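You operate a simulated robot arm through the tools that you are given. There is no shell and no other tool. Be economical: measure what you need, move in short steps, check, and stop when the job is done.

You are at the controls of a simulated two-armed robot. One attempt, no reset.

TASK
Switch the tin warmer off and unclamp the orange panel.
Fine: move the tin from the warmer to the grey cabinet; open the black clamp, then lay the yellow foam block on the patch. Set down upright: green glue tin.
Where things are to end (x, y in the base frame): green glue tin within 0.06 m of [0.78, 0.19]; yellow foam block within 0.025 m of [0.78, -0.31].

It is judged by the outcome, as a careful person would: the job done as asked, and still so three seconds after it is handed in. It fails if anything else is knocked over, pushed out of place, dropped, spilled or broken.

THE ROBOT
Two 7-joint arms with two-finger grippers on one trunk, on a base that drives. Base frame: it is fixed to the floor where the robot stands at the start and does not move with it; the origin is under the middle of the robot, x ahead of it, y to its left, z up. Lengths are in m, angles in rad, forces in N, time in s.
The left shoulder is at the start at [0.06, 0.123, 1.02], the right one opposite. With the tool pointing down near the work surface each hand reaches from about 0.34 to 0.8 m from the robot's upright axis, wherever it stands, measured 20 degrees to its own side. Places, roughly: black clamp [0.7, -0.3, 0.9]; blower dial [1.5, 0.4, 0.9]; blower switch [1.5, 0.4, 0.9]; blue glue tin [1.75, -0.25, 0.75]; cream panel [1.75, -0.5, 0.75]; damper lever [1.3, 0, 1.1]; extractor switch [1.4, -0.2, 1]; green panel [1.75, 0, 0.75]; red clamp [1.5, -0.5, 0.9]; teal panel [1.75, 0.25, 0.75]; top of the grey cabinet [1.3, 0.2, 0.8]; warmer switch [0.7, 0, 0.9]; yellow glue tin [1.75, -0.25, 0.75]. Payload 1.47 kg a hand.
The TCP of each hand is the grasp point between the finger pads, 0.016 m short of the fingertips. In the tool frame z runs along the fingers and y along their closing line. Largest opening 0.087 m; the body of the gripper starts 0.055 m behind the TCP.
Orientation is that of the tool frame in the base frame, as [roll, pitch, yaw] about the fixed x, y, z axes, in that order (R = Rz(yaw) Ry(pitch) Rx(roll)). With the fingers straight down and closing along the base's y, the tool's x points along the base's -x, its y along +y and its z along -z.

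THE INTERFACE
- The arms move only by the tool apply_moves. It takes "left_steps", "right_steps" or both (then of equal length, played together; a hand with none holds still); each is a list of rows, each a list of 3 entries, a list of its own where there are three numbers: the shift along the base's x, y, z in m, then the turn, a rotation vector about the base's x, y, z in rad, then the closure, from 0 (fully open) to 1 (shut). In form: [[[x, y, z], [rx, ry, rz], fingers], ...]. A call has 1 to 20 rows; each row shifts and turns the commanded pose from where the row before left it. Each row takes 0.2 s and may step no farther than 0.05 m and 0.15 rad from the row before; otherwise, or with a gripper value out of range, the whole call is refused. Where a pose cannot be reached the arm comes as near as it can. A force on the tool above 90 N (or 10 N above the force at the start of the call, whichever is more), or a blocked arm, ends the call early, and 0.2 s more pass. Each finger travels about 0.153 m/s and halts on what it meets, pressing with about 28 N; the grip force reading is that of the motor and also rises with nothing between the fingers. The clock runs only during rows and for 0.2 s after the last one: add rows that do not move to give the fingers time. The reply holds the time, the measured pose of the TCP, the force on the tool along the base axes, the opening and the grip force, in the units named above and with some noise, with the torque about the TCP (base axes, N m) and any sound that the robot's microphone picked up.
- Cameras (640 x 400 px; columns grow to the right, rows downward): "scene" is now at [0.0865, 0.0003, 1.5765]; the picture's right is [0.03, -1.00, 0.00], its down [-0.75, -0.02, -0.67] and it looks along [0.67, 0.02, -0.75] (base axes); focal length 257 px, centre (320, 200). "left" rides on the left gripper at [0.073, -0.012, -0.09] in its tool frame; the picture's right is [0.16, 0.99, 0.00], its down [-0.72, 0.12, -0.68] and it looks along [-0.67, 0.11, 0.73] (tool axes); focal length 247 px, centre (320, 200). "right" rides on the right gripper at [0.073, 0.012, -0.09] in its tool frame; the picture's right is [-0.16, 0.99, 0.00], its down [-0.72, -0.12, -0.68] and it looks along [-0.67, -0.11, 0.73] (tool axes); focal length 247 px, centre (320, 200).
- capture(camera): a new picture of that camera. It takes no simulated time.
- slide_trunk(by): slides the trunk up (or, below 0, down) by that many m; the arms and the scene camera ride with it, the base frame stays. It gives what a move gives, with no picture.
- roll_base(legs): drives the robot by 1 to 6 legs, each [ahead, left, turn to the left] in m, m and rad, along the robot's own axes; the way and the turn of a leg run together, so that a leg with both is an arc; at most 1.5 m and 3.142 rad a leg. The arms and the cameras ride along, it lands a little off, and it stops where it bumps. It gives what a move gives.
- pan_tilt(pan, tilt): turns the head with the scene camera to pan (to the left, within 2.094 rad either way) and tilt (down, from -0.506 to 1.204), counted from straight ahead of the robot. It gives what a move gives.
- probe_pixels(camera, pixels): for up to 12 pixels [column, row] of the newest picture of that camera ("zoom" is the newest enlarged one), the place [x, y, z] in the base frame of the surface seen there, good to about 0.003 m. It takes no simulated time.
- inspect(camera, box): a new picture of the part [left, top, right, bottom] of that camera's present view, enlarged. It takes no simulated time.
- sign_off(): hands the job in; it is judged then, once.

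Keep the steps short. Do not move on a guess: measure, check each grasp and each placing, and mend mistakes. In all there are 80 turns and 70 pictures (those below and enlarged ones count). Leave the grippers open and the arms clear of the work at the hand-in unless told otherwise, and finish with a single line.

The tools are called after "Call:" by a JSON object that holds its "fn" and its "kwargs". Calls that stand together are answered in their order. apply_moves: Moves the arms, as the interface text tells. Its arguments: {"type":"object","properties":{"left_steps":{"type":"array","items":{"type":"array"}},"right_steps":{"type":"array","items":{"type":"array"}}},"required":[]} The other tools are called the same way: slide_trunk (by) slides the trunk up or down; roll_base (legs) drives the base; pan_tilt (pan, tilt) turns the head that bears the scene camera; capture (camera) takes a picture; probe_pixels (camera, pixels) gives the place of the surface under pixels of a picture; inspect (camera, box) takes an enlarged picture of a part of a camera's view; sign_off () hands the job in.

At the start:

```text
clock: 0.0
left_ee_pos: [0.4831, 0.2046, 1.2129]
left_orientation: [3.141, 0.0, -3.141]
left_contact_force: [-0.5, -0.2, -0.6]
left_wrist_torque: [0.05, 0.02, 0.01]
left_opening: 0.087
left_grip_force: 0.1
right_ee_pos: [0.4192, -0.2034, 1.1346]
right_orientation: [-3.141, 0.0, -3.139]
right_contact_force: [0.4, 0.0, 0.0]
right_wrist_torque: [-0.02, -0.03, 0.0]
right_opening: 0.087
right_grip_force: 0.1
trunk travel left (down, up): [-0.175, 0.055]
robot x, y, heading: [-0.0021, -0.0018, -0.002]
head pan, tilt: [0.028, 0.841]
```

scene: 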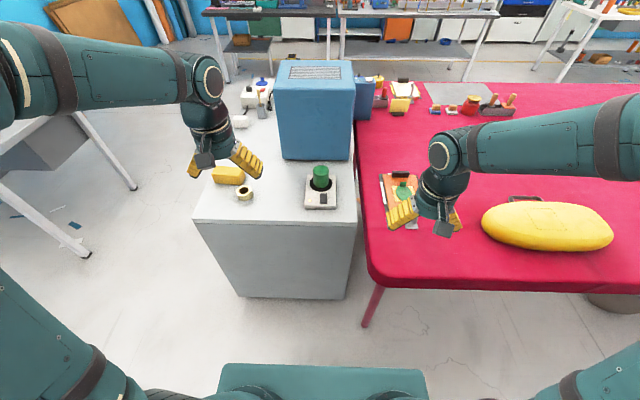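
right: 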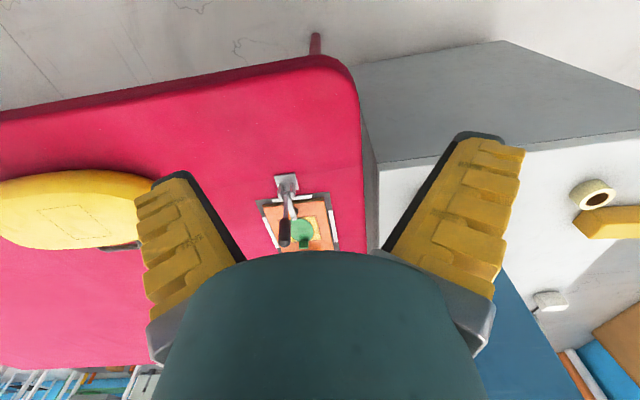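
left: 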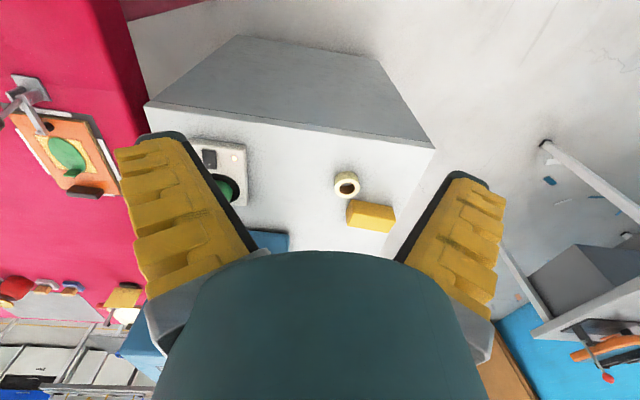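

I see the warmer with the green tin at scene (320,185) and the clamp under the right hand. I'll enlarge both areas before measuring.

Call:
{"fn": "inspect", "kwargs": {"camera": "scene", "box": [180, 120, 380, 245]}}

Call:
{"fn": "inspect", "kwargs": {"camera": "right", "box": [220, 150, 380, 250]}}

Call:
{"fn": "inspect", "kwargs": {"camera": "left", "box": [0, 60, 260, 222]}}

Call:
{"fn": "probe_pixels", "kwargs": {"camera": "scene", "pixels": [[320, 170], [308, 192], [332, 205], [228, 175], [246, 192], [230, 210], [340, 215], [545, 225], [300, 150], [375, 200]]}}

```text
3.20 times, centred on (280, 182) of scene
```

zoom: 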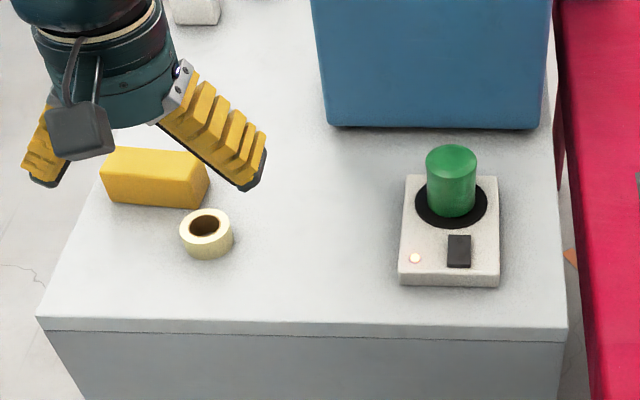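

```text
4.00 times, centred on (300, 200) of right
```

zoom: 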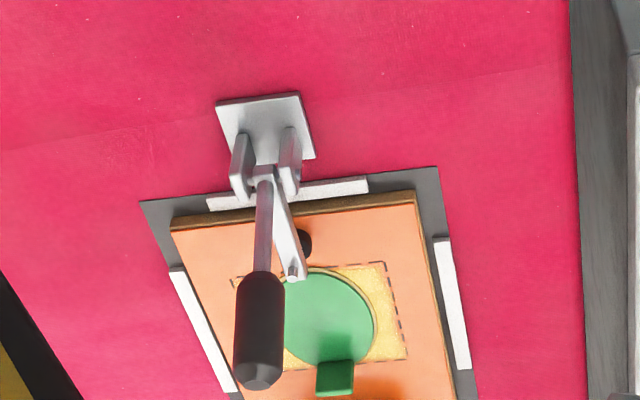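

```text
2.46 times, centred on (130, 141) of left
```

zoom: 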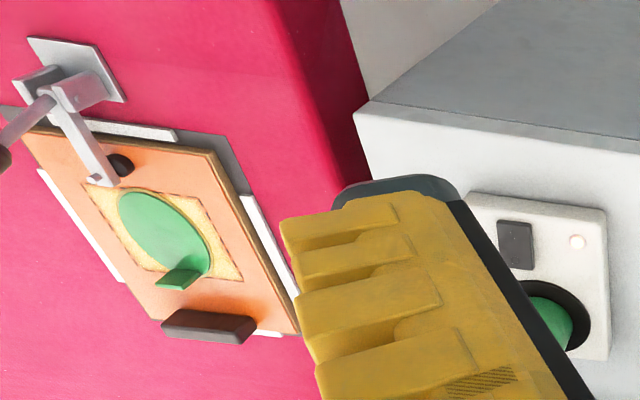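

```text
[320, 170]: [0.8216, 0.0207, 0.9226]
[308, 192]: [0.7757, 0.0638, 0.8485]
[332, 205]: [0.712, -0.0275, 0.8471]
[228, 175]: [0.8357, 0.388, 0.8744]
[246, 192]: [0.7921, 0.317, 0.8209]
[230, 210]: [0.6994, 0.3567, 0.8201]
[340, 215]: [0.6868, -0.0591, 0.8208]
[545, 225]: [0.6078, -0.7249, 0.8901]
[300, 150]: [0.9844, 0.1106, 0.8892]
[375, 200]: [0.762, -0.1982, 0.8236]
```

The right hand hides the panel in the scene view. I'll move it 0.2 m to the right at its present height (well above the yellow bag at z 0.89), then look again.

Call:
{"fn": "apply_moves", "kwargs": {"right_steps": [[[0, -0.05, 0], [0, 0, 0], 0], [[0, -0.05, 0], [0, 0, 0], 0], [[0, -0.05, 0], [0, 0, 0], 0], [[0, -0.05, 0], [0, 0, 0], 0]]}}

Call:
{"fn": "inspect", "kwargs": {"camera": "scene", "box": [350, 140, 510, 240]}}

```text
clock: 1.0
left_ee_pos: [0.4827, 0.2057, 1.2132]
left_orientation: [-3.141, 0.0, -3.14]
left_contact_force: [0.2, -0.5, 0.0]
left_wrist_torque: [0.03, 0.02, -0.02]
left_opening: 0.0869
left_grip_force: 0.0
right_ee_pos: [0.4181, -0.4029, 1.1358]
right_orientation: [3.14, 0.001, -3.14]
right_contact_force: [0.9, -0.1, -0.5]
right_wrist_torque: [0.01, -0.02, 0.03]
right_opening: 0.0869
right_grip_force: 0.0
trunk travel left (down, up): [-0.175, 0.055]
robot x, y, heading: [0.0009, 0.0017, -0.001]
head pan, tilt: [0.028, 0.841]
```

```text
4.00 times, centred on (430, 190) of scene
```

zoom: 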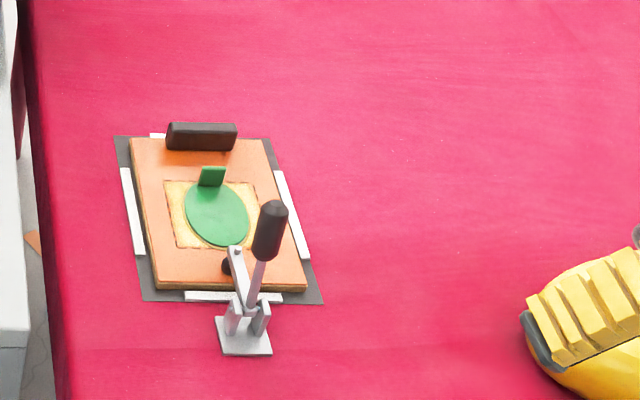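

I'll measure the clamp, the panel, the yellow patch, and the green disc with its tab in this zoom.

Call:
{"fn": "probe_pixels", "kwargs": {"camera": "zoom", "pixels": [[210, 178], [215, 215], [178, 235], [165, 270], [271, 210], [268, 250], [255, 285], [236, 250], [244, 345], [205, 130], [70, 300], [240, 190]]}}

Call:
{"fn": "probe_pixels", "kwargs": {"camera": "scene", "pixels": [[405, 200], [400, 190], [390, 200], [540, 245]]}}

Call:
{"fn": "inspect", "kwargs": {"camera": "scene", "box": [380, 170, 428, 200]}}

```text
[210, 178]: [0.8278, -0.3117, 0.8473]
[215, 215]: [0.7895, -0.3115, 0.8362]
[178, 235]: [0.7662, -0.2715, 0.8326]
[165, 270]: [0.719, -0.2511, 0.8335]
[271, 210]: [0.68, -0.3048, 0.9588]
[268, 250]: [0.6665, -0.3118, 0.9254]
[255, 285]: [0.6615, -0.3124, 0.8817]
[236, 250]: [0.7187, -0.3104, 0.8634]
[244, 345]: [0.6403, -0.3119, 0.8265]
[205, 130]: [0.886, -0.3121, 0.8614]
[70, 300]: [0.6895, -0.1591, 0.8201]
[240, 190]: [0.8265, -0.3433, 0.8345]
```

```text
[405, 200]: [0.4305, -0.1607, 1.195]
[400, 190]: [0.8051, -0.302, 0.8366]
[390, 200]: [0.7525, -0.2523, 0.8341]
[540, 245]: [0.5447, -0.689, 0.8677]
```

```text
13.33 times, centred on (404, 185) of scene
```

zoom: 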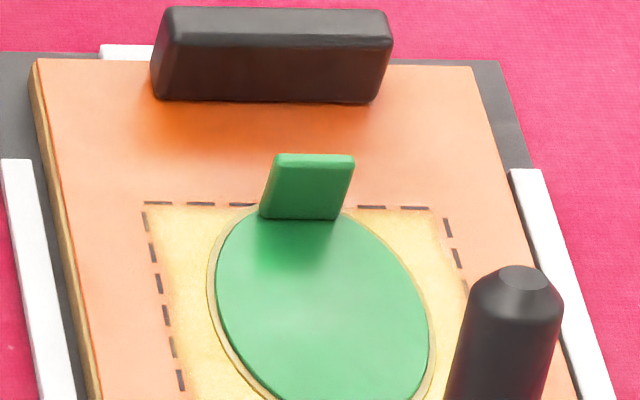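

The disc is a thin cover with a pull tab lying over the patch. I'll examine that before placing anything. Next I'll enlarge the warmer to find its switch and tin dimensions.

Call:
{"fn": "inspect", "kwargs": {"camera": "scene", "box": [290, 155, 354, 215]}}

```text
6.67 times, centred on (322, 185) of scene
```

zoom: 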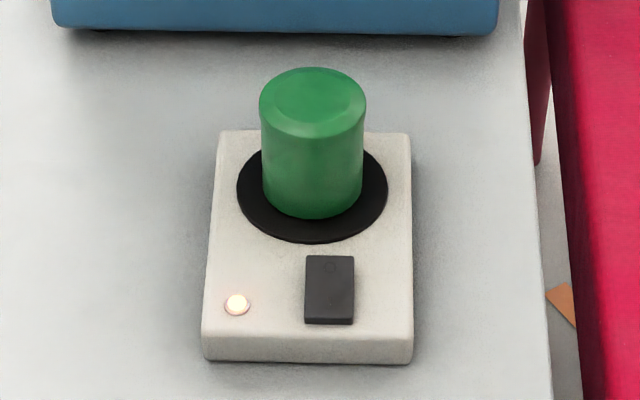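

Call:
{"fn": "probe_pixels", "kwargs": {"camera": "zoom", "pixels": [[330, 262], [330, 285], [330, 305], [330, 320], [309, 290], [350, 290], [312, 75], [312, 125], [266, 105], [360, 105], [312, 205], [237, 304]]}}

Call:
{"fn": "inspect", "kwargs": {"camera": "left", "box": [180, 120, 420, 270]}}

```text
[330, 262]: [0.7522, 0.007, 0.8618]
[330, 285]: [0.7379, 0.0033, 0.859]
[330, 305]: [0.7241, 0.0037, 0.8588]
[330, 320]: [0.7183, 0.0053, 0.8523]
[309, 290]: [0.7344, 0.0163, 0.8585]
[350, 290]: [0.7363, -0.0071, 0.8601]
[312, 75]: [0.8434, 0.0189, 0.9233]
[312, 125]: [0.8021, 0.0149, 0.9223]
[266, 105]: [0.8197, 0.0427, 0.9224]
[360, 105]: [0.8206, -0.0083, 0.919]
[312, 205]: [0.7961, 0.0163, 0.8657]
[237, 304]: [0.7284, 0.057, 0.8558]
```

```text
2.67 times, centred on (300, 195) of left
```

zoom: 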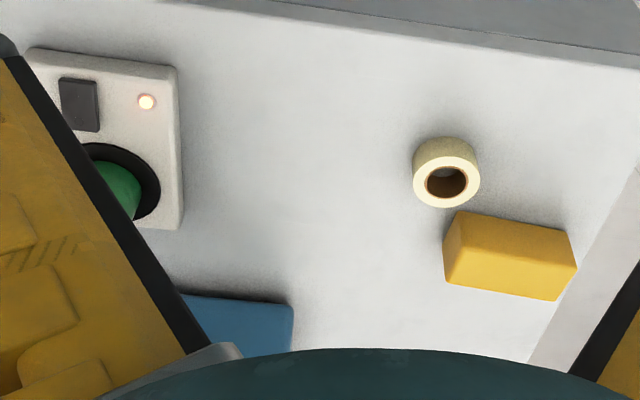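

The rocker spans x 0.715–0.755 at y≈0.005, with its far end standing high at z≈0.862, and the light is on. The tin's centre is about (0.822, 0.017), radius 0.026, top 0.922. That's near the edge of reach, so I'll roll 0.12 m ahead, where the floor in front is clear.

Call:
{"fn": "roll_base", "kwargs": {"legs": [[0.12, 0, 0]]}}

Call:
{"fn": "capture", "kwargs": {"camera": "scene"}}

Call:
{"fn": "capture", "kwargs": {"camera": "left"}}

```text
clock: 2.2
left_ee_pos: [0.6034, 0.2069, 1.2132]
left_orientation: [3.141, -0.001, 3.141]
left_contact_force: [-0.4, 0.7, 0.9]
left_wrist_torque: [0.0, 0.03, 0.03]
left_opening: 0.0871
left_grip_force: 0.1
right_ee_pos: [0.5389, -0.4028, 1.135]
right_orientation: [-3.141, 0.0, -3.141]
right_contact_force: [0.3, -0.3, 0.0]
right_wrist_torque: [0.01, 0.03, -0.02]
right_opening: 0.0869
right_grip_force: 0.0
trunk travel left (down, up): [-0.175, 0.055]
robot x, y, heading: [0.1218, 0.0003, 0.001]
head pan, tilt: [0.028, 0.841]
```

```text
59 pictures are left
```

scene: 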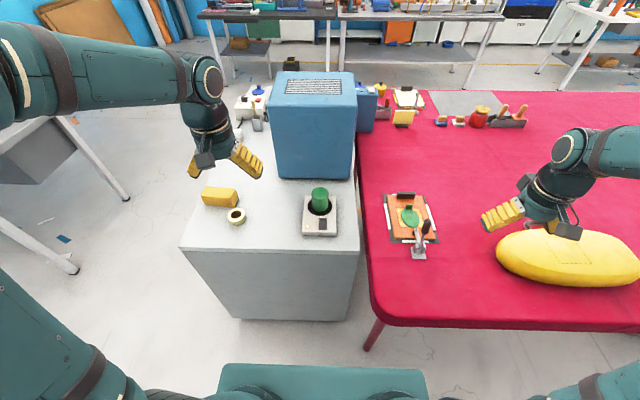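

```text
58 pictures are left
```

left: 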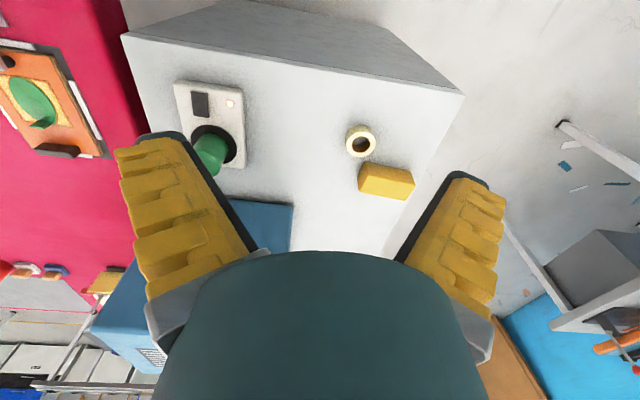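

I'll bring the left hand above the raised end of the rocker (0.745, 0.005), turning it 90° and closing the fingers so the contact is narrow in x. It stops well above.

Call:
{"fn": "apply_moves", "kwargs": {"left_steps": [[[0.0129, -0.0184, -0.02], [0, 0, -0.1428], 0.5], [[0.0129, -0.0184, -0.02], [0, 0, -0.1428], 1], [[0.0129, -0.0184, -0.02], [0, 0, -0.1428], 1], [[0.0129, -0.0184, -0.02], [0, 0, -0.1428], 1], [[0.0129, -0.0184, -0.02], [0, 0, -0.1428], 1], [[0.0129, -0.0184, -0.02], [0, 0, -0.1428], 1], [[0.0129, -0.0184, -0.02], [0, 0, -0.1428], 1], [[0.0129, -0.0184, -0.02], [0, 0, -0.1428], 1], [[0.0129, -0.0184, -0.02], [0, 0, -0.1428], 1], [[0.0129, -0.0184, -0.02], [0, 0, -0.1428], 1], [[0.0129, -0.0184, -0.02], [0, 0, -0.1428], 1], [[0, 0, 0], [0, 0, 0], 1]]}}

Call:
{"fn": "inspect", "kwargs": {"camera": "scene", "box": [240, 120, 400, 260]}}

Call:
{"fn": "capture", "kwargs": {"camera": "left"}}

```text
clock: 4.8
left_ee_pos: [0.7436, 0.0036, 0.9926]
left_orientation: [3.139, 0.0, 1.568]
left_contact_force: [0.1, -0.7, -0.7]
left_wrist_torque: [-0.01, -0.03, -0.01]
left_opening: 0.0001
left_grip_force: 27.6
right_ee_pos: [0.5375, -0.4014, 1.1359]
right_orientation: [-3.141, 0.0, -3.141]
right_contact_force: [-0.7, 0.2, 0.4]
right_wrist_torque: [0.0, -0.04, 0.02]
right_opening: 0.0871
right_grip_force: 0.1
trunk travel left (down, up): [-0.175, 0.055]
robot x, y, heading: [0.1193, 0.0005, 0.002]
head pan, tilt: [0.028, 0.841]
```

```text
2.86 times, centred on (320, 190) of scene
```

zoom: 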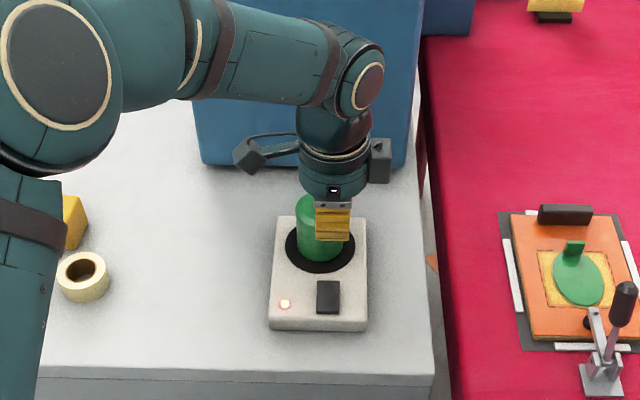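

```text
56 pictures are left
```

left: 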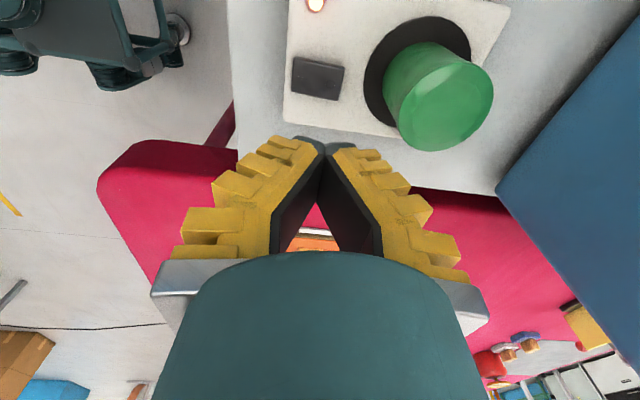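

The hand is above the rocker. I'll confirm the rocker's ends from the left camera before descending.

Call:
{"fn": "probe_pixels", "kwargs": {"camera": "left", "pixels": [[296, 75], [318, 78], [340, 82], [320, 62], [316, 92], [400, 60], [440, 95], [405, 130], [485, 95]]}}

Call:
{"fn": "apply_moves", "kwargs": {"left_steps": [[[0.001, 0.001, -0.04], [0, 0, 0], 1], [[0, 0, -0.04], [0, 0, 0], 1], [[0, 0, -0.02], [0, 0, 0], 1]]}}

```text
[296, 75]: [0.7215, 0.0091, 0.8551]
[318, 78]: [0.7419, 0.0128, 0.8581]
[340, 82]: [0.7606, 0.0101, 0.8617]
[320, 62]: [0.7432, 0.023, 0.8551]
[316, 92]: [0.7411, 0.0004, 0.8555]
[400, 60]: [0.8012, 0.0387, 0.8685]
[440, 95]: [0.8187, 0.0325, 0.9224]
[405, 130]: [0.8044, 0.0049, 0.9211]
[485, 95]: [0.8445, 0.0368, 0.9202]
```

```text
clock: 5.6
left_ee_pos: [0.7457, 0.0045, 0.8929]
left_orientation: [3.14, 0.002, 1.57]
left_contact_force: [-0.6, -0.1, 0.2]
left_wrist_torque: [-0.01, 0.0, -0.02]
left_opening: 0.0
left_grip_force: 28.2
right_ee_pos: [0.538, -0.4031, 1.135]
right_orientation: [3.142, 0.001, -3.141]
right_contact_force: [1.0, 0.0, -0.6]
right_wrist_torque: [-0.05, -0.04, -0.01]
right_opening: 0.0868
right_grip_force: 0.1
trunk travel left (down, up): [-0.175, 0.055]
robot x, y, heading: [0.1219, 0.0008, -0.004]
head pan, tilt: [0.028, 0.841]
```

The tips are at about z 0.877, just above the rocker's 0.862. I'll shift 4 mm in x and y onto its raised end and press in small steps.

Call:
{"fn": "apply_moves", "kwargs": {"left_steps": [[[0.005, 0.004, -0.005], [0, 0, 0], 1], [[0, 0, -0.005], [0, 0, 0], 1], [[0, 0, -0.004], [0, 0, 0], 1], [[0, 0, -0.004], [0, 0, 0], 1], [[0, 0, -0.003], [0, 0, 0], 1]]}}

Call:
{"fn": "inspect", "kwargs": {"camera": "scene", "box": [290, 170, 350, 240]}}

```text
clock: 6.8
left_ee_pos: [0.7508, 0.0091, 0.8727]
left_orientation: [3.139, 0.001, 1.571]
left_contact_force: [0.7, 0.7, 3.0]
left_wrist_torque: [0.01, 0.04, -0.06]
left_opening: 0.0001
left_grip_force: 28.3
right_ee_pos: [0.537, -0.4014, 1.1347]
right_orientation: [3.142, 0.0, -3.142]
right_contact_force: [-0.2, 0.1, -0.2]
right_wrist_torque: [-0.01, -0.01, 0.02]
right_opening: 0.0871
right_grip_force: 0.0
trunk travel left (down, up): [-0.175, 0.055]
robot x, y, heading: [0.1206, -0.0028, 0.0]
head pan, tilt: [0.028, 0.841]
heard: click
```

```text
5.71 times, centred on (320, 205) of scene
```

zoom: 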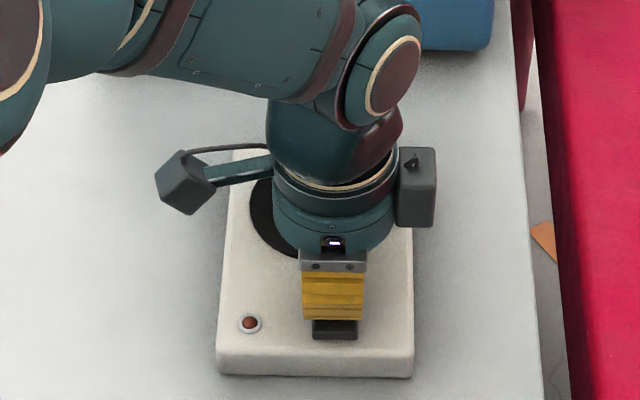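

There was a click and the lamp is dark now. I'll rise straight, turn the hand back, open it and stop above the tin.

Call:
{"fn": "apply_moves", "kwargs": {"left_steps": [[[0, 0, 0.045], [0, 0, 0], 1], [[0, 0, 0.045], [0, 0, 0], 1], [[0, 0, 0.04], [0, 0, 0], 1], [[0.0065, 0.0007, 0], [0, 0, 0.1428], 1], [[0.0065, 0.0007, 0], [0, 0, 0.1428], 0], [[0.0065, 0.0007, 0], [0, 0, 0.1428], 0], [[0.0065, 0.0007, 0], [0, 0, 0.1428], 0], [[0.0065, 0.0007, 0], [0, 0, 0.1428], 0], [[0.0065, 0.0007, 0], [0, 0, 0.1428], 0], [[0.0065, 0.0007, 0], [0, 0, 0.1428], 0], [[0.0065, 0.0007, 0], [0, 0, 0.1428], 0], [[0.0065, 0.0007, 0], [0, 0, 0.1428], 0], [[0.0065, 0.0007, 0], [0, 0, 0.1428], 0], [[0.0065, 0.0007, 0], [0, 0, 0.1428], 0]]}}

Call:
{"fn": "capture", "kwargs": {"camera": "left"}}

Call:
{"fn": "inspect", "kwargs": {"camera": "scene", "box": [280, 150, 360, 240]}}

```text
clock: 9.8
left_ee_pos: [0.821, 0.0153, 1.0023]
left_orientation: [-3.141, -0.001, -3.141]
left_contact_force: [-0.5, 0.2, -0.2]
left_wrist_torque: [0.01, 0.0, 0.01]
left_opening: 0.0871
left_grip_force: 0.1
right_ee_pos: [0.5382, -0.4029, 1.1363]
right_orientation: [3.141, 0.0, 3.141]
right_contact_force: [0.3, 0.5, 0.9]
right_wrist_torque: [0.02, -0.02, -0.01]
right_opening: 0.087
right_grip_force: 0.0
trunk travel left (down, up): [-0.175, 0.055]
robot x, y, heading: [0.1211, -0.0024, 0.0]
head pan, tilt: [0.028, 0.841]
```

```text
54 pictures are left
```

left: 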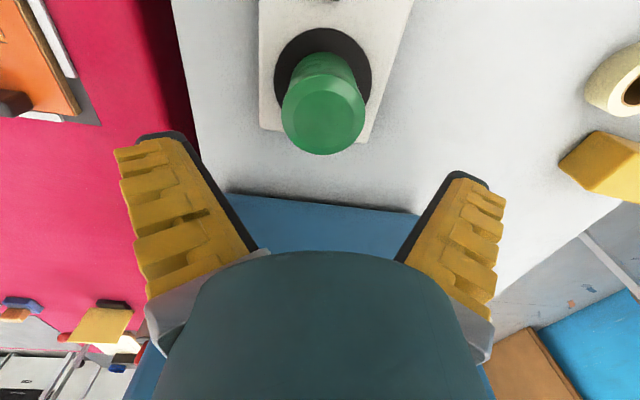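

```text
4.44 times, centred on (320, 195) of scene
```

zoom: 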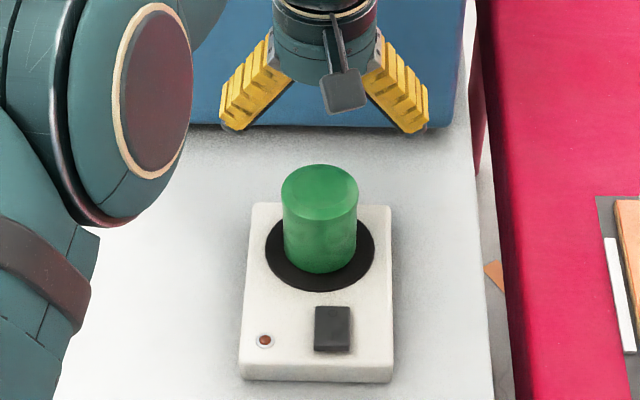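

The lamp is still off and the tin stands undisturbed. I'll confirm its rim positions from the left picture.

Call:
{"fn": "probe_pixels", "kwargs": {"camera": "left", "pixels": [[286, 110], [361, 108], [323, 80], [320, 148], [323, 115]]}}

Call:
{"fn": "probe_pixels", "kwargs": {"camera": "zoom", "pixels": [[286, 188], [354, 188], [320, 168], [320, 210], [318, 285]]}}

```text
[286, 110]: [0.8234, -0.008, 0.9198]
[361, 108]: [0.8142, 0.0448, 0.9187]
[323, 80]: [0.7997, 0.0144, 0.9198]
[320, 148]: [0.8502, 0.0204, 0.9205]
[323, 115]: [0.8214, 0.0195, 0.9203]
```

```text
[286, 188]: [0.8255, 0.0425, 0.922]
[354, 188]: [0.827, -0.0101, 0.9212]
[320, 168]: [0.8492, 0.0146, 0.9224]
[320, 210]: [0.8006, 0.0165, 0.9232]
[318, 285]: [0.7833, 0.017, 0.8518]
```

Centre is (0.824, 0.017). I'll lower to TCP z 0.89 with the fingers either side in y, then close.

Call:
{"fn": "apply_moves", "kwargs": {"left_steps": [[[0.003, 0.002, -0.04], [0, 0, 0], 0], [[0, 0, -0.04], [0, 0, 0], 0], [[0, 0, -0.032], [0, 0, 0], 0], [[0, 0, 0], [0, 0, 0], 0.5], [[0, 0, 0], [0, 0, 0], 1], [[0, 0, 0], [0, 0, 0], 1]]}}

```text
clock: 11.2
left_ee_pos: [0.825, 0.0178, 0.8888]
left_orientation: [-3.141, 0.002, -3.141]
left_contact_force: [0.4, 0.9, 0.2]
left_wrist_torque: [-0.02, -0.01, -0.01]
left_opening: 0.0669
left_grip_force: 27.8
right_ee_pos: [0.5381, -0.402, 1.1341]
right_orientation: [-3.141, 0.0, -3.141]
right_contact_force: [0.6, -1.4, 0.1]
right_wrist_torque: [0.0, 0.0, 0.02]
right_opening: 0.0869
right_grip_force: 0.1
trunk travel left (down, up): [-0.175, 0.055]
robot x, y, heading: [0.1155, -0.0001, 0.001]
head pan, tilt: [0.028, 0.841]
```

The opening reads 0.067 although I measured the tin at about 0.053 wide. I'll wait two rows and look before lifting.

Call:
{"fn": "apply_moves", "kwargs": {"left_steps": [[[0, 0, 0], [0, 0, 0], 1], [[0, 0, 0], [0, 0, 0], 1]]}}

Call:
{"fn": "capture", "kwargs": {"camera": "left"}}

Call:
{"fn": "inspect", "kwargs": {"camera": "scene", "box": [270, 140, 370, 240]}}

```text
clock: 11.8
left_ee_pos: [0.8257, 0.0181, 0.8872]
left_orientation: [-3.141, 0.001, 3.141]
left_contact_force: [0.0, -0.3, 0.3]
left_wrist_torque: [0.01, 0.0, -0.02]
left_opening: 0.0669
left_grip_force: 28.1
right_ee_pos: [0.5398, -0.4025, 1.1351]
right_orientation: [-3.141, 0.001, -3.141]
right_contact_force: [0.2, 0.5, 1.6]
right_wrist_torque: [0.0, 0.02, 0.0]
right_opening: 0.0871
right_grip_force: 0.0
trunk travel left (down, up): [-0.175, 0.055]
robot x, y, heading: [0.1181, 0.0001, -0.005]
head pan, tilt: [0.028, 0.841]
```

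```text
52 pictures are left
```

left: 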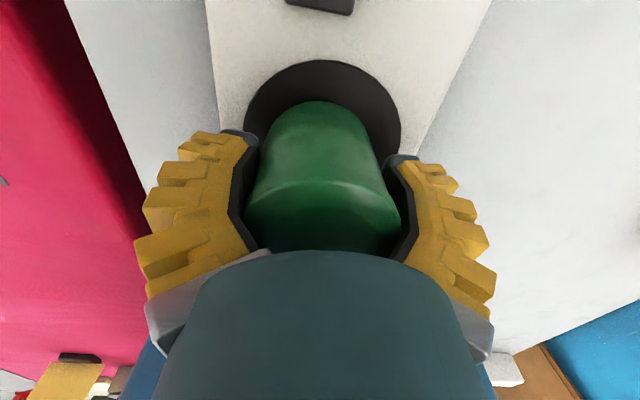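

```text
4.00 times, centred on (320, 190) of scene
```

zoom: 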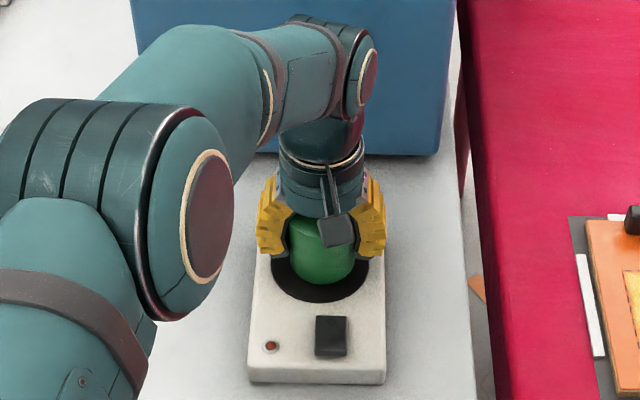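

The bent fingers wrap the tin on both sides, so the grasp looks good. I'll lift 5 cm slowly and check.

Call:
{"fn": "apply_moves", "kwargs": {"left_steps": [[[0, 0, 0.01], [0, 0, 0], 1], [[0, 0, 0.02], [0, 0, 0], 1], [[0, 0, 0.03], [0, 0, 0], 1]]}}

Call:
{"fn": "inspect", "kwargs": {"camera": "scene", "box": [180, 140, 370, 250]}}

```text
clock: 12.6
left_ee_pos: [0.8251, 0.0198, 0.9503]
left_orientation: [3.14, 0.0, 3.139]
left_contact_force: [-0.1, 0.0, 0.0]
left_wrist_torque: [0.01, 0.0, 0.02]
left_opening: 0.0002
left_grip_force: 28.1
right_ee_pos: [0.5386, -0.4021, 1.1358]
right_orientation: [3.141, -0.001, 3.141]
right_contact_force: [-0.2, 0.3, 0.6]
right_wrist_torque: [0.03, 0.05, -0.02]
right_opening: 0.0869
right_grip_force: 0.0
trunk travel left (down, up): [-0.175, 0.055]
robot x, y, heading: [0.1161, -0.0014, -0.001]
head pan, tilt: [0.028, 0.841]
```

```text
3.37 times, centred on (275, 195) of scene
```

zoom: 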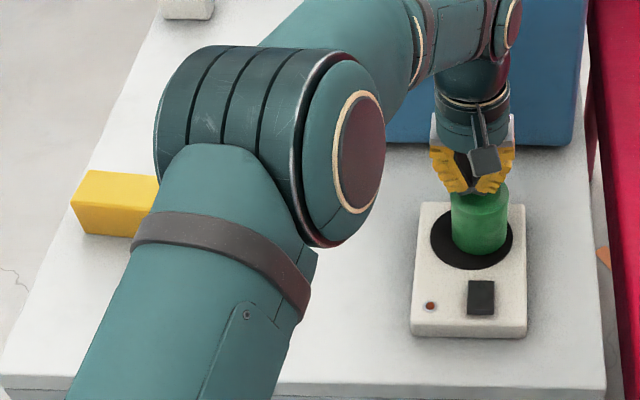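

The fingers slipped off upward: the rim met the upper part of the fingers before the pads touched. The tin is still upright on the plate. I'll rise, open and re-measure, then grip higher so only the pads near the tips hold it.

Call:
{"fn": "apply_moves", "kwargs": {"left_steps": [[[0, 0, 0.05], [0, 0, 0], 1], [[0, 0, 0], [0, 0, 0], 0], [[0, 0, 0], [0, 0, 0], 0], [[0, 0, 0], [0, 0, 0], 0]]}}

Call:
{"fn": "capture", "kwargs": {"camera": "left"}}

Call:
{"fn": "inspect", "kwargs": {"camera": "scene", "box": [280, 150, 360, 240]}}

Call:
{"fn": "probe_pixels", "kwargs": {"camera": "left", "pixels": [[286, 110], [361, 108], [323, 80], [320, 148], [323, 115]]}}

Call:
{"fn": "probe_pixels", "kwargs": {"camera": "zoom", "pixels": [[288, 188], [354, 188], [320, 168], [320, 210], [318, 285], [288, 240], [352, 240], [320, 260]]}}

```text
clock: 13.6
left_ee_pos: [0.8257, 0.0176, 0.9989]
left_orientation: [3.141, 0.0, -3.141]
left_contact_force: [0.6, -0.5, 0.2]
left_wrist_torque: [-0.01, 0.01, -0.02]
left_opening: 0.0872
left_grip_force: 0.1
right_ee_pos: [0.5378, -0.4029, 1.1355]
right_orientation: [3.141, 0.0, -3.141]
right_contact_force: [-0.2, 0.5, 0.1]
right_wrist_torque: [-0.04, 0.03, 0.03]
right_opening: 0.087
right_grip_force: 0.1
trunk travel left (down, up): [-0.175, 0.055]
robot x, y, heading: [0.1203, -0.0013, 0.0]
head pan, tilt: [0.028, 0.841]
```

```text
49 pictures are left
```

left: 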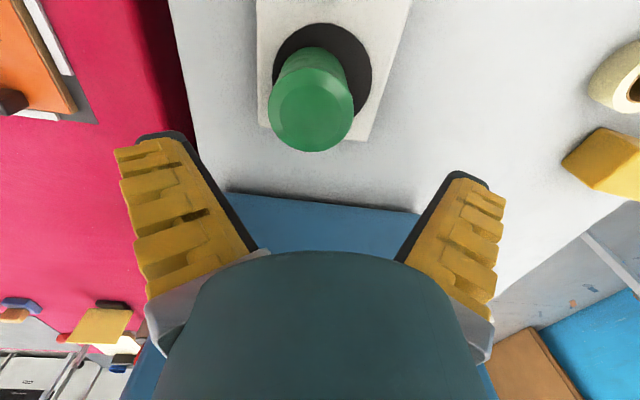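

```text
4.44 times, centred on (320, 195) of scene
```

zoom: 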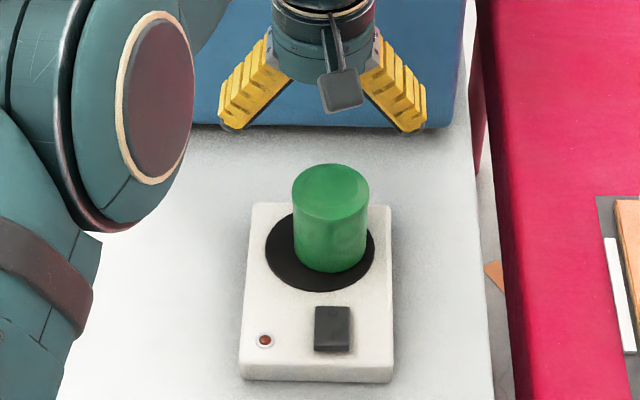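

```text
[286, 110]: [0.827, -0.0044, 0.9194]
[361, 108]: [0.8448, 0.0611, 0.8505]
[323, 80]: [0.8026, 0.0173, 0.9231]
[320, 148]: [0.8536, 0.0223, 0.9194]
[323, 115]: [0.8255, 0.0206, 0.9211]
```

```text
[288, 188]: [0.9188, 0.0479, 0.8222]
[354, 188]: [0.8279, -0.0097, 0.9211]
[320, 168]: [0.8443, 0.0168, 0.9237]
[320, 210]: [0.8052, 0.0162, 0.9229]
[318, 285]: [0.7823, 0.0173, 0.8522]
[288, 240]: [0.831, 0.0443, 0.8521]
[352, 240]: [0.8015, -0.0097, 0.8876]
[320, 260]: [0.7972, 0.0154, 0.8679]
```

The tin moved about 8 mm on the plate: centre now around (0.826, 0.009), still upright. I'll regrip with the TCP at z 0.909 (rim 0.013 above it) and read the opening.

Call:
{"fn": "apply_moves", "kwargs": {"left_steps": [[[0.001, -0.009, -0.04], [0, 0, 0], 0], [[0, 0, -0.03], [0, 0, 0], 0], [[0, 0, -0.02], [0, 0, 0], 0], [[0, 0, 0], [0, 0, 0], 0.3], [[0, 0, 0], [0, 0, 0], 0.6], [[0, 0, 0], [0, 0, 0], 1], [[0, 0, 0], [0, 0, 0], 1]]}}

Call:
{"fn": "capture", "kwargs": {"camera": "left"}}

```text
clock: 15.2
left_ee_pos: [0.8248, 0.0081, 0.9095]
left_orientation: [-3.141, 0.0, 3.14]
left_contact_force: [-1.0, 0.8, 0.8]
left_wrist_torque: [0.06, 0.06, 0.0]
left_opening: 0.059
left_grip_force: 28.1
right_ee_pos: [0.5381, -0.4031, 1.1349]
right_orientation: [3.141, 0.0, -3.141]
right_contact_force: [0.2, -0.2, 0.6]
right_wrist_torque: [0.01, -0.02, 0.02]
right_opening: 0.087
right_grip_force: 0.0
trunk travel left (down, up): [-0.175, 0.055]
robot x, y, heading: [0.1215, -0.0034, -0.001]
head pan, tilt: [0.028, 0.841]
```

```text
47 pictures are left
```

left: 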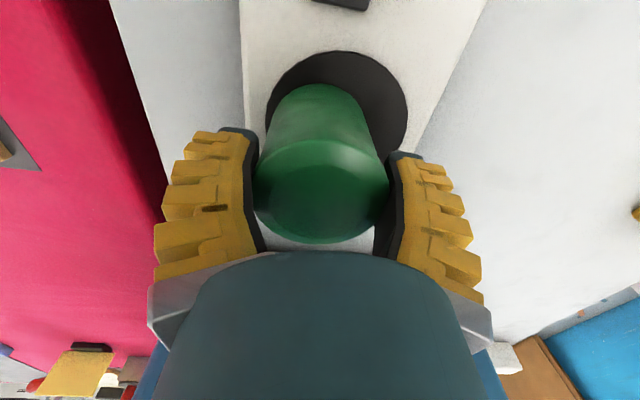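

The opening is 0.059 with the pads on the rim zone. I'll make a small trial lift of 1 cm.

Call:
{"fn": "apply_moves", "kwargs": {"left_steps": [[[0, 0, 0.004], [0, 0, 0], 1], [[0, 0, 0.006], [0, 0, 0], 1]]}}

Call:
{"fn": "capture", "kwargs": {"camera": "left"}}

```text
clock: 15.8
left_ee_pos: [0.8257, 0.0086, 0.9198]
left_orientation: [3.142, 0.0, 3.139]
left_contact_force: [0.7, -0.3, -4.4]
left_wrist_torque: [0.0, 0.04, -0.03]
left_opening: 0.059
left_grip_force: 27.9
right_ee_pos: [0.5377, -0.4015, 1.1352]
right_orientation: [3.142, 0.0, -3.141]
right_contact_force: [0.0, -0.2, 0.1]
right_wrist_torque: [0.0, 0.03, 0.02]
right_opening: 0.0872
right_grip_force: 0.0
trunk travel left (down, up): [-0.175, 0.055]
robot x, y, heading: [0.1229, -0.0016, -0.003]
head pan, tilt: [0.028, 0.841]
```

```text
46 pictures are left
```

left: 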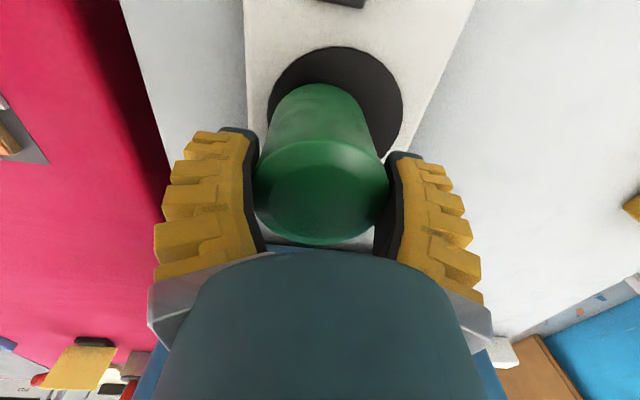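

The tin is held now: 4.4 N of weight, and it follows the hand. Its bottom is about 0.057 below the TCP. I'll lift 5 cm more and carry it to above (0.78, 0.19).

Call:
{"fn": "apply_moves", "kwargs": {"left_steps": [[[0, 0, 0.015], [0, 0, 0], 1], [[0, 0, 0.02], [0, 0, 0], 1], [[0, 0, 0.015], [0, 0, 0], 1], [[-0.004, 0.015, 0], [0, 0, 0], 1], [[-0.006, 0.023, 0], [0, 0, 0], 1], [[-0.006, 0.025, 0], [0, 0, 0], 1], [[-0.006, 0.025, 0], [0, 0, 0], 1], [[-0.006, 0.025, 0], [0, 0, 0], 1], [[-0.006, 0.025, 0], [0, 0, 0], 1], [[-0.006, 0.023, 0], [0, 0, 0], 1], [[-0.006, 0.015, 0], [0, 0, 0], 1], [[0, 0.005, 0], [0, 0, 0], 1]]}}

Call:
{"fn": "capture", "kwargs": {"camera": "left"}}

Call:
{"fn": "capture", "kwargs": {"camera": "scene"}}

```text
clock: 18.4
left_ee_pos: [0.7792, 0.1898, 0.97]
left_orientation: [-3.141, 0.001, 3.14]
left_contact_force: [0.2, 1.0, -4.0]
left_wrist_torque: [0.03, -0.03, 0.01]
left_opening: 0.059
left_grip_force: 28.3
right_ee_pos: [0.5397, -0.4025, 1.1352]
right_orientation: [-3.14, 0.0, 3.14]
right_contact_force: [-0.8, 1.0, -0.6]
right_wrist_torque: [-0.03, 0.04, 0.0]
right_opening: 0.087
right_grip_force: 0.0
trunk travel left (down, up): [-0.175, 0.055]
robot x, y, heading: [0.123, 0.0027, -0.005]
head pan, tilt: [0.028, 0.841]
```

```text
45 pictures are left
```

left: 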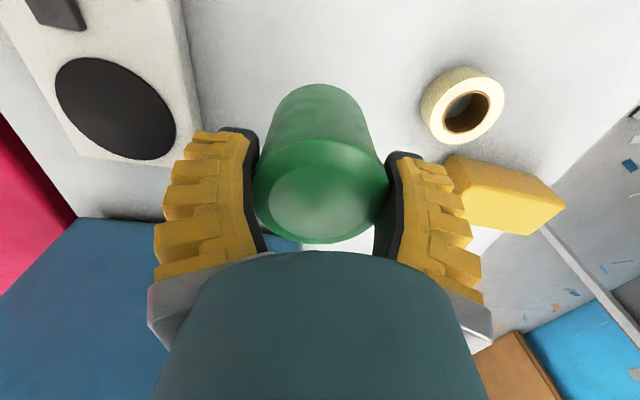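

```text
44 pictures are left
```

scene: 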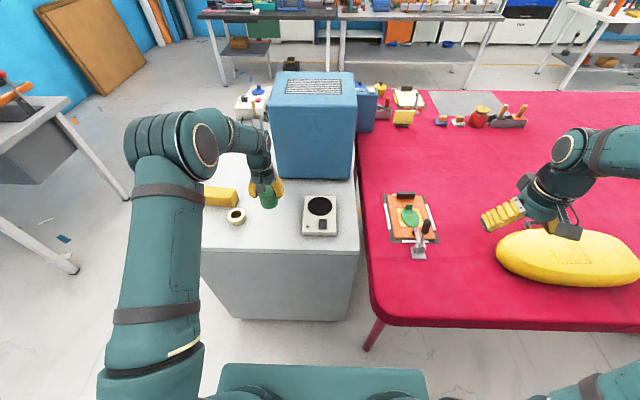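

The tin is upright over a clear spot; tape and foam are well to the side. I'll lower it to just above the top, then in millimetre steps.

Call:
{"fn": "apply_moves", "kwargs": {"left_steps": [[[0, 0, -0.03], [0, 0, 0], 1], [[0, 0, -0.03], [0, 0, 0], 1], [[0, 0, -0.02], [0, 0, 0], 1], [[0, 0, -0.006], [0, 0, 0], 1], [[0, 0, -0.003], [0, 0, 0], 1], [[0, 0, -0.002], [0, 0, 0], 1]]}}

```text
clock: 19.8
left_ee_pos: [0.7802, 0.1902, 0.8787]
left_orientation: [3.141, 0.001, 3.141]
left_contact_force: [0.2, -0.2, -2.3]
left_wrist_torque: [0.03, 0.04, 0.0]
left_opening: 0.0589
left_grip_force: 28.6
right_ee_pos: [0.5388, -0.4017, 1.1355]
right_orientation: [-3.141, -0.001, 3.141]
right_contact_force: [-0.2, -0.1, 0.1]
right_wrist_torque: [0.0, -0.02, 0.01]
right_opening: 0.087
right_grip_force: 0.1
trunk travel left (down, up): [-0.175, 0.055]
robot x, y, heading: [0.1193, 0.0033, -0.003]
head pan, tilt: [0.028, 0.841]
```

The weight reading dropped from 4 to 2.3 N, so it is touching. I'll go 1 mm more, open, let it settle and rise straight up.

Call:
{"fn": "apply_moves", "kwargs": {"left_steps": [[[0, 0, -0.001], [0, 0, 0], 1], [[0, 0, 0], [0, 0, 0], 0.3], [[0, 0, 0], [0, 0, 0], 0], [[0, 0, 0], [0, 0, 0], 0], [[0, 0, 0.02], [0, 0, 0], 0], [[0, 0, 0.04], [0, 0, 0], 0], [[0, 0, 0.05], [0, 0, 0], 0], [[0, 0, 0.05], [0, 0, 0], 0]]}}

Call:
{"fn": "capture", "kwargs": {"camera": "left"}}

Call:
{"fn": "inspect", "kwargs": {"camera": "scene", "box": [180, 150, 360, 260]}}

```text
clock: 21.6
left_ee_pos: [0.7804, 0.1913, 1.0385]
left_orientation: [3.141, 0.001, -3.142]
left_contact_force: [-0.3, 0.4, -0.3]
left_wrist_torque: [-0.03, -0.01, 0.0]
left_opening: 0.087
left_grip_force: 0.1
right_ee_pos: [0.5374, -0.403, 1.1358]
right_orientation: [-3.141, 0.001, 3.141]
right_contact_force: [-0.1, 0.6, 0.1]
right_wrist_torque: [-0.02, 0.01, -0.02]
right_opening: 0.087
right_grip_force: 0.0
trunk travel left (down, up): [-0.175, 0.055]
robot x, y, heading: [0.1186, 0.0022, -0.001]
head pan, tilt: [0.028, 0.841]
```

```text
43 pictures are left
```

left: 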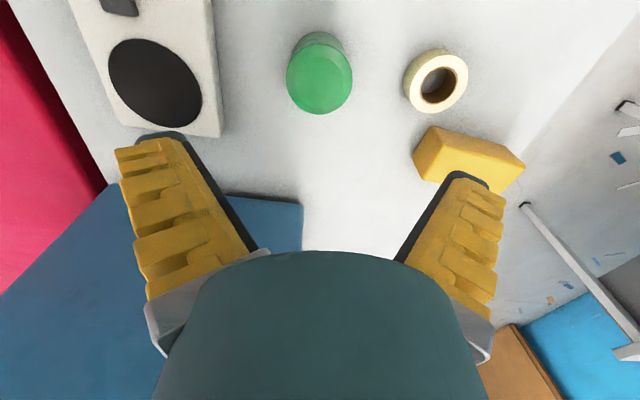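

```text
3.56 times, centred on (270, 205) of scene
```

zoom: 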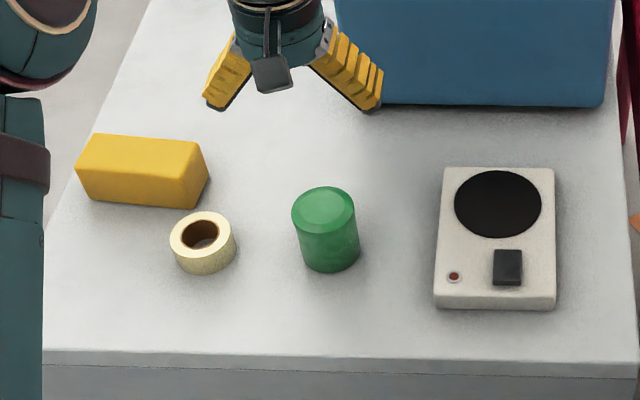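

The tin stands upright at the target. Next is the clamp, so I'll enlarge it and measure the handle.

Call:
{"fn": "inspect", "kwargs": {"camera": "scene", "box": [380, 180, 460, 265]}}

Call:
{"fn": "capture", "kwargs": {"camera": "right"}}

```text
4.71 times, centred on (420, 222) of scene
```

zoom: 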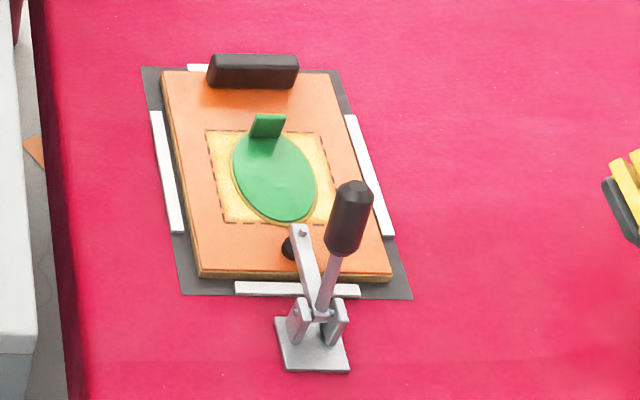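

```text
40 pictures are left
```

right: 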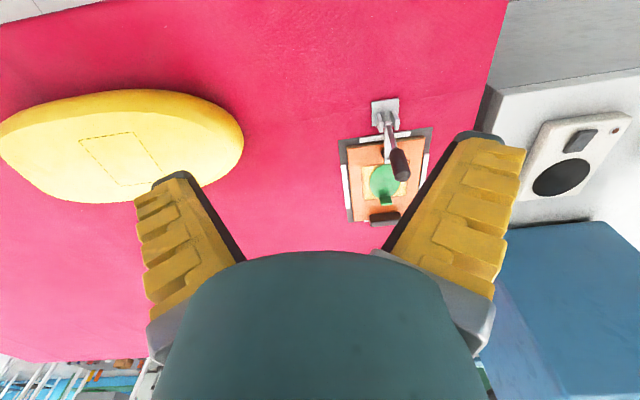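

Call:
{"fn": "probe_pixels", "kwargs": {"camera": "zoom", "pixels": [[352, 188], [345, 215], [340, 240], [330, 270], [322, 300], [300, 235], [308, 275], [340, 320], [300, 320], [310, 355], [288, 245], [268, 120]]}}

Call:
{"fn": "probe_pixels", "kwargs": {"camera": "right", "pixels": [[403, 168], [397, 150], [391, 135], [385, 110]]}}

```text
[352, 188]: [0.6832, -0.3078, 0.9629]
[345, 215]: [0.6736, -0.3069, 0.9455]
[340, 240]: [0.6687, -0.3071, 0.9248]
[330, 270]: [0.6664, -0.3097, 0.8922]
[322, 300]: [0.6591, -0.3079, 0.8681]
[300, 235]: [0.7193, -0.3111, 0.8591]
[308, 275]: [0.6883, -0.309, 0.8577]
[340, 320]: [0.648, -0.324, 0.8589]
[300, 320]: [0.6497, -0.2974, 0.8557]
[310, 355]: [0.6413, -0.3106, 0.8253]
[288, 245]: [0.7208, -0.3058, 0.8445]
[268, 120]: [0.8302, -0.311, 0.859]
```

```text
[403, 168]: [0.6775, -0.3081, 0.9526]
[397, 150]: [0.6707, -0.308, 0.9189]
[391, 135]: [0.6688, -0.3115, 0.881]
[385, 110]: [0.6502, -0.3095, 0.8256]
```

The handle is a knob about 0.026 thick, centre line at (0.685, -0.309) at z 0.945, leaning forward. Its pivot is near (0.655, 0.852). I'll bring the right hand open above the knob.

Call:
{"fn": "apply_moves", "kwargs": {"right_steps": [[[0.037, 0.0235, 0], [0, 0, 0], 0], [[0.037, 0.0235, 0], [0, 0, 0], 0], [[0.037, 0.0235, -0.02], [0, 0, 0], 0], [[0.036, 0.0235, -0.04], [0, 0, 0], 0], [[0, 0, -0.045], [0, 0, 0], 0]]}}

Call:
{"fn": "capture", "kwargs": {"camera": "right"}}

Call:
{"fn": "inspect", "kwargs": {"camera": "scene", "box": [370, 140, 470, 265]}}

```text
refused: row 4 steps farther than a row can; nothing moved
```

```text
39 pictures are left
```

right: 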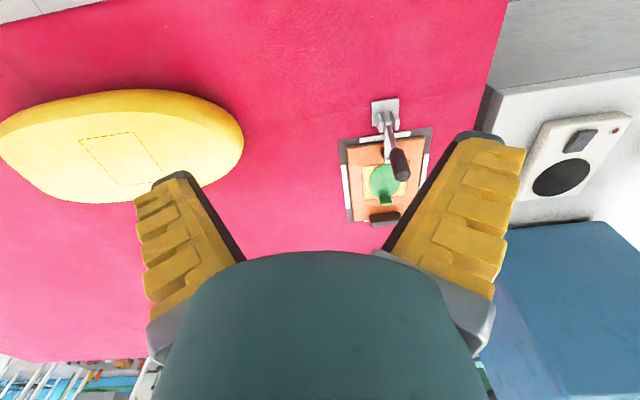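

```text
3.20 times, centred on (420, 202) of scene
```

zoom: 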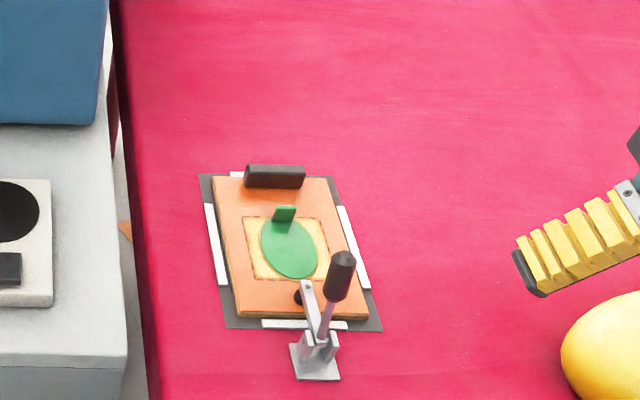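

One row was too long, so nothing moved. I'll repeat with smaller steps.

Call:
{"fn": "apply_moves", "kwargs": {"right_steps": [[[0.037, 0.0235, 0], [0, 0, 0], 0], [[0.037, 0.0235, 0], [0, 0, 0], 0], [[0.037, 0.0235, -0.015], [0, 0, 0], 0], [[0.036, 0.0235, -0.015], [0, 0, 0], 0], [[0, 0, -0.04], [0, 0, 0], 0], [[0, 0, -0.035], [0, 0, 0], 0]]}}

Call:
{"fn": "capture", "kwargs": {"camera": "right"}}

```text
clock: 23.0
left_ee_pos: [0.7825, 0.1907, 1.0374]
left_orientation: [-3.141, -0.001, 3.141]
left_contact_force: [0.2, 0.7, -0.5]
left_wrist_torque: [-0.01, 0.0, 0.0]
left_opening: 0.0871
left_grip_force: 0.1
right_ee_pos: [0.6865, -0.3067, 1.0291]
right_orientation: [3.141, 0.0, 3.142]
right_contact_force: [0.0, -0.1, 0.4]
right_wrist_torque: [-0.01, 0.04, 0.0]
right_opening: 0.087
right_grip_force: 0.1
trunk travel left (down, up): [-0.175, 0.055]
robot x, y, heading: [0.1194, 0.0003, 0.005]
head pan, tilt: [0.028, 0.841]
```

```text
37 pictures are left
```

right: 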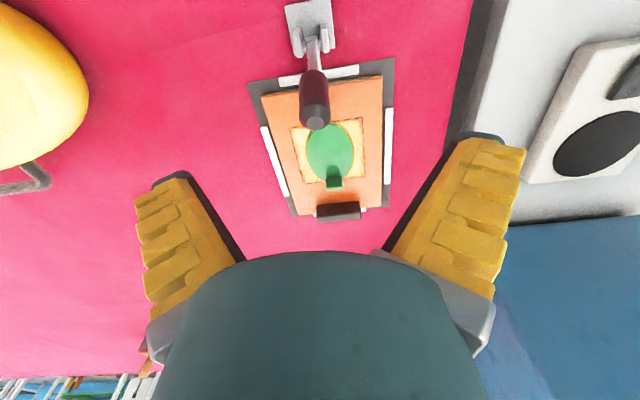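

The knob is centred between the fingers. I'll lower to TCP z 0.948 and close.

Call:
{"fn": "apply_moves", "kwargs": {"right_steps": [[[0, -0.002, -0.04], [0, 0, 0], 0], [[0, 0, -0.041], [0, 0, 0], 0], [[0, 0, 0], [0, 0, 0], 0.5], [[0, 0, 0], [0, 0, 0], 1], [[0, 0, 0], [0, 0, 0], 1], [[0, 0, 0], [0, 0, 0], 1]]}}

Call:
{"fn": "inspect", "kwargs": {"camera": "scene", "box": [370, 140, 470, 265]}}

```text
clock: 24.4
left_ee_pos: [0.7812, 0.1903, 1.0371]
left_orientation: [-3.141, -0.001, 3.14]
left_contact_force: [-1.1, -0.3, 0.3]
left_wrist_torque: [0.0, 0.0, 0.02]
left_opening: 0.0871
left_grip_force: 0.0
right_ee_pos: [0.6853, -0.3114, 0.9491]
right_orientation: [-3.141, -0.001, 3.141]
right_contact_force: [-2.3, -5.0, 2.6]
right_wrist_torque: [-0.03, 0.1, -0.01]
right_opening: 0.0163
right_grip_force: 29.9
trunk travel left (down, up): [-0.175, 0.055]
robot x, y, heading: [0.1208, 0.0006, 0.001]
head pan, tilt: [0.028, 0.841]
```

```text
3.20 times, centred on (420, 202) of scene
```

zoom: 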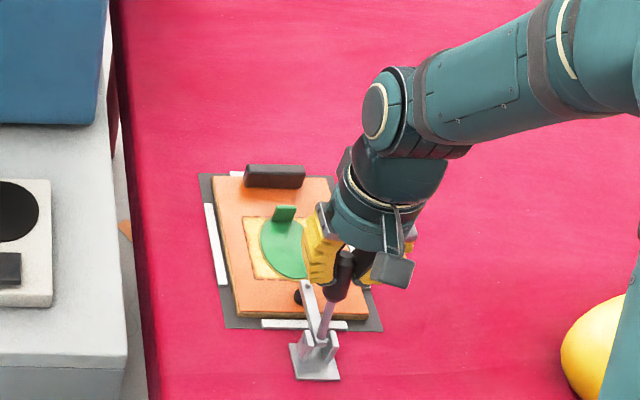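

The knob is gripped (opening 0.016). I'll pull it back toward the robot along the arc about its pivot, first 17°, tilting the hand with it and watching the force.

Call:
{"fn": "apply_moves", "kwargs": {"right_steps": [[[-0.0144, 0.002, 0.0033], [0, -0.12, 0], 1], [[-0.0148, 0, 0.0011], [0, -0.12, 0], 1], [[-0.0148, 0, -0.0011], [0, -0.12, 0], 1]]}}

Call:
{"fn": "inspect", "kwargs": {"camera": "scene", "box": [370, 140, 470, 265]}}

```text
clock: 25.2
left_ee_pos: [0.7807, 0.1894, 1.0372]
left_orientation: [3.14, 0.0, 3.14]
left_contact_force: [0.0, -0.5, 0.4]
left_wrist_torque: [-0.02, -0.02, 0.03]
left_opening: 0.0872
left_grip_force: 0.0
right_ee_pos: [0.6422, -0.3101, 0.9526]
right_orientation: [3.14, 0.363, 3.138]
right_contact_force: [6.3, -14.6, 0.4]
right_wrist_torque: [-0.06, -0.5, 0.02]
right_opening: 0.0124
right_grip_force: 30.3
trunk travel left (down, up): [-0.175, 0.055]
robot x, y, heading: [0.1203, 0.0017, -0.004]
head pan, tilt: [0.028, 0.841]
```

```text
3.20 times, centred on (420, 202) of scene
```

zoom: 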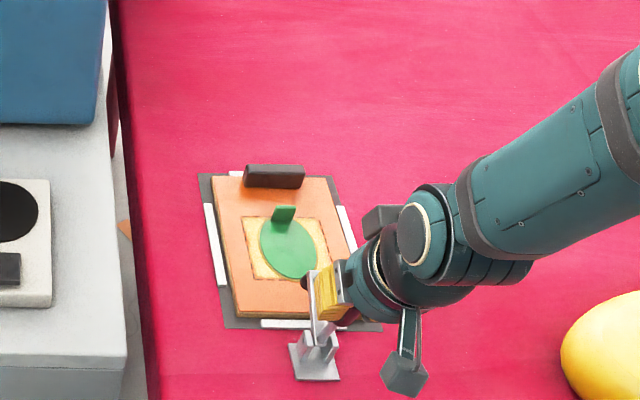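

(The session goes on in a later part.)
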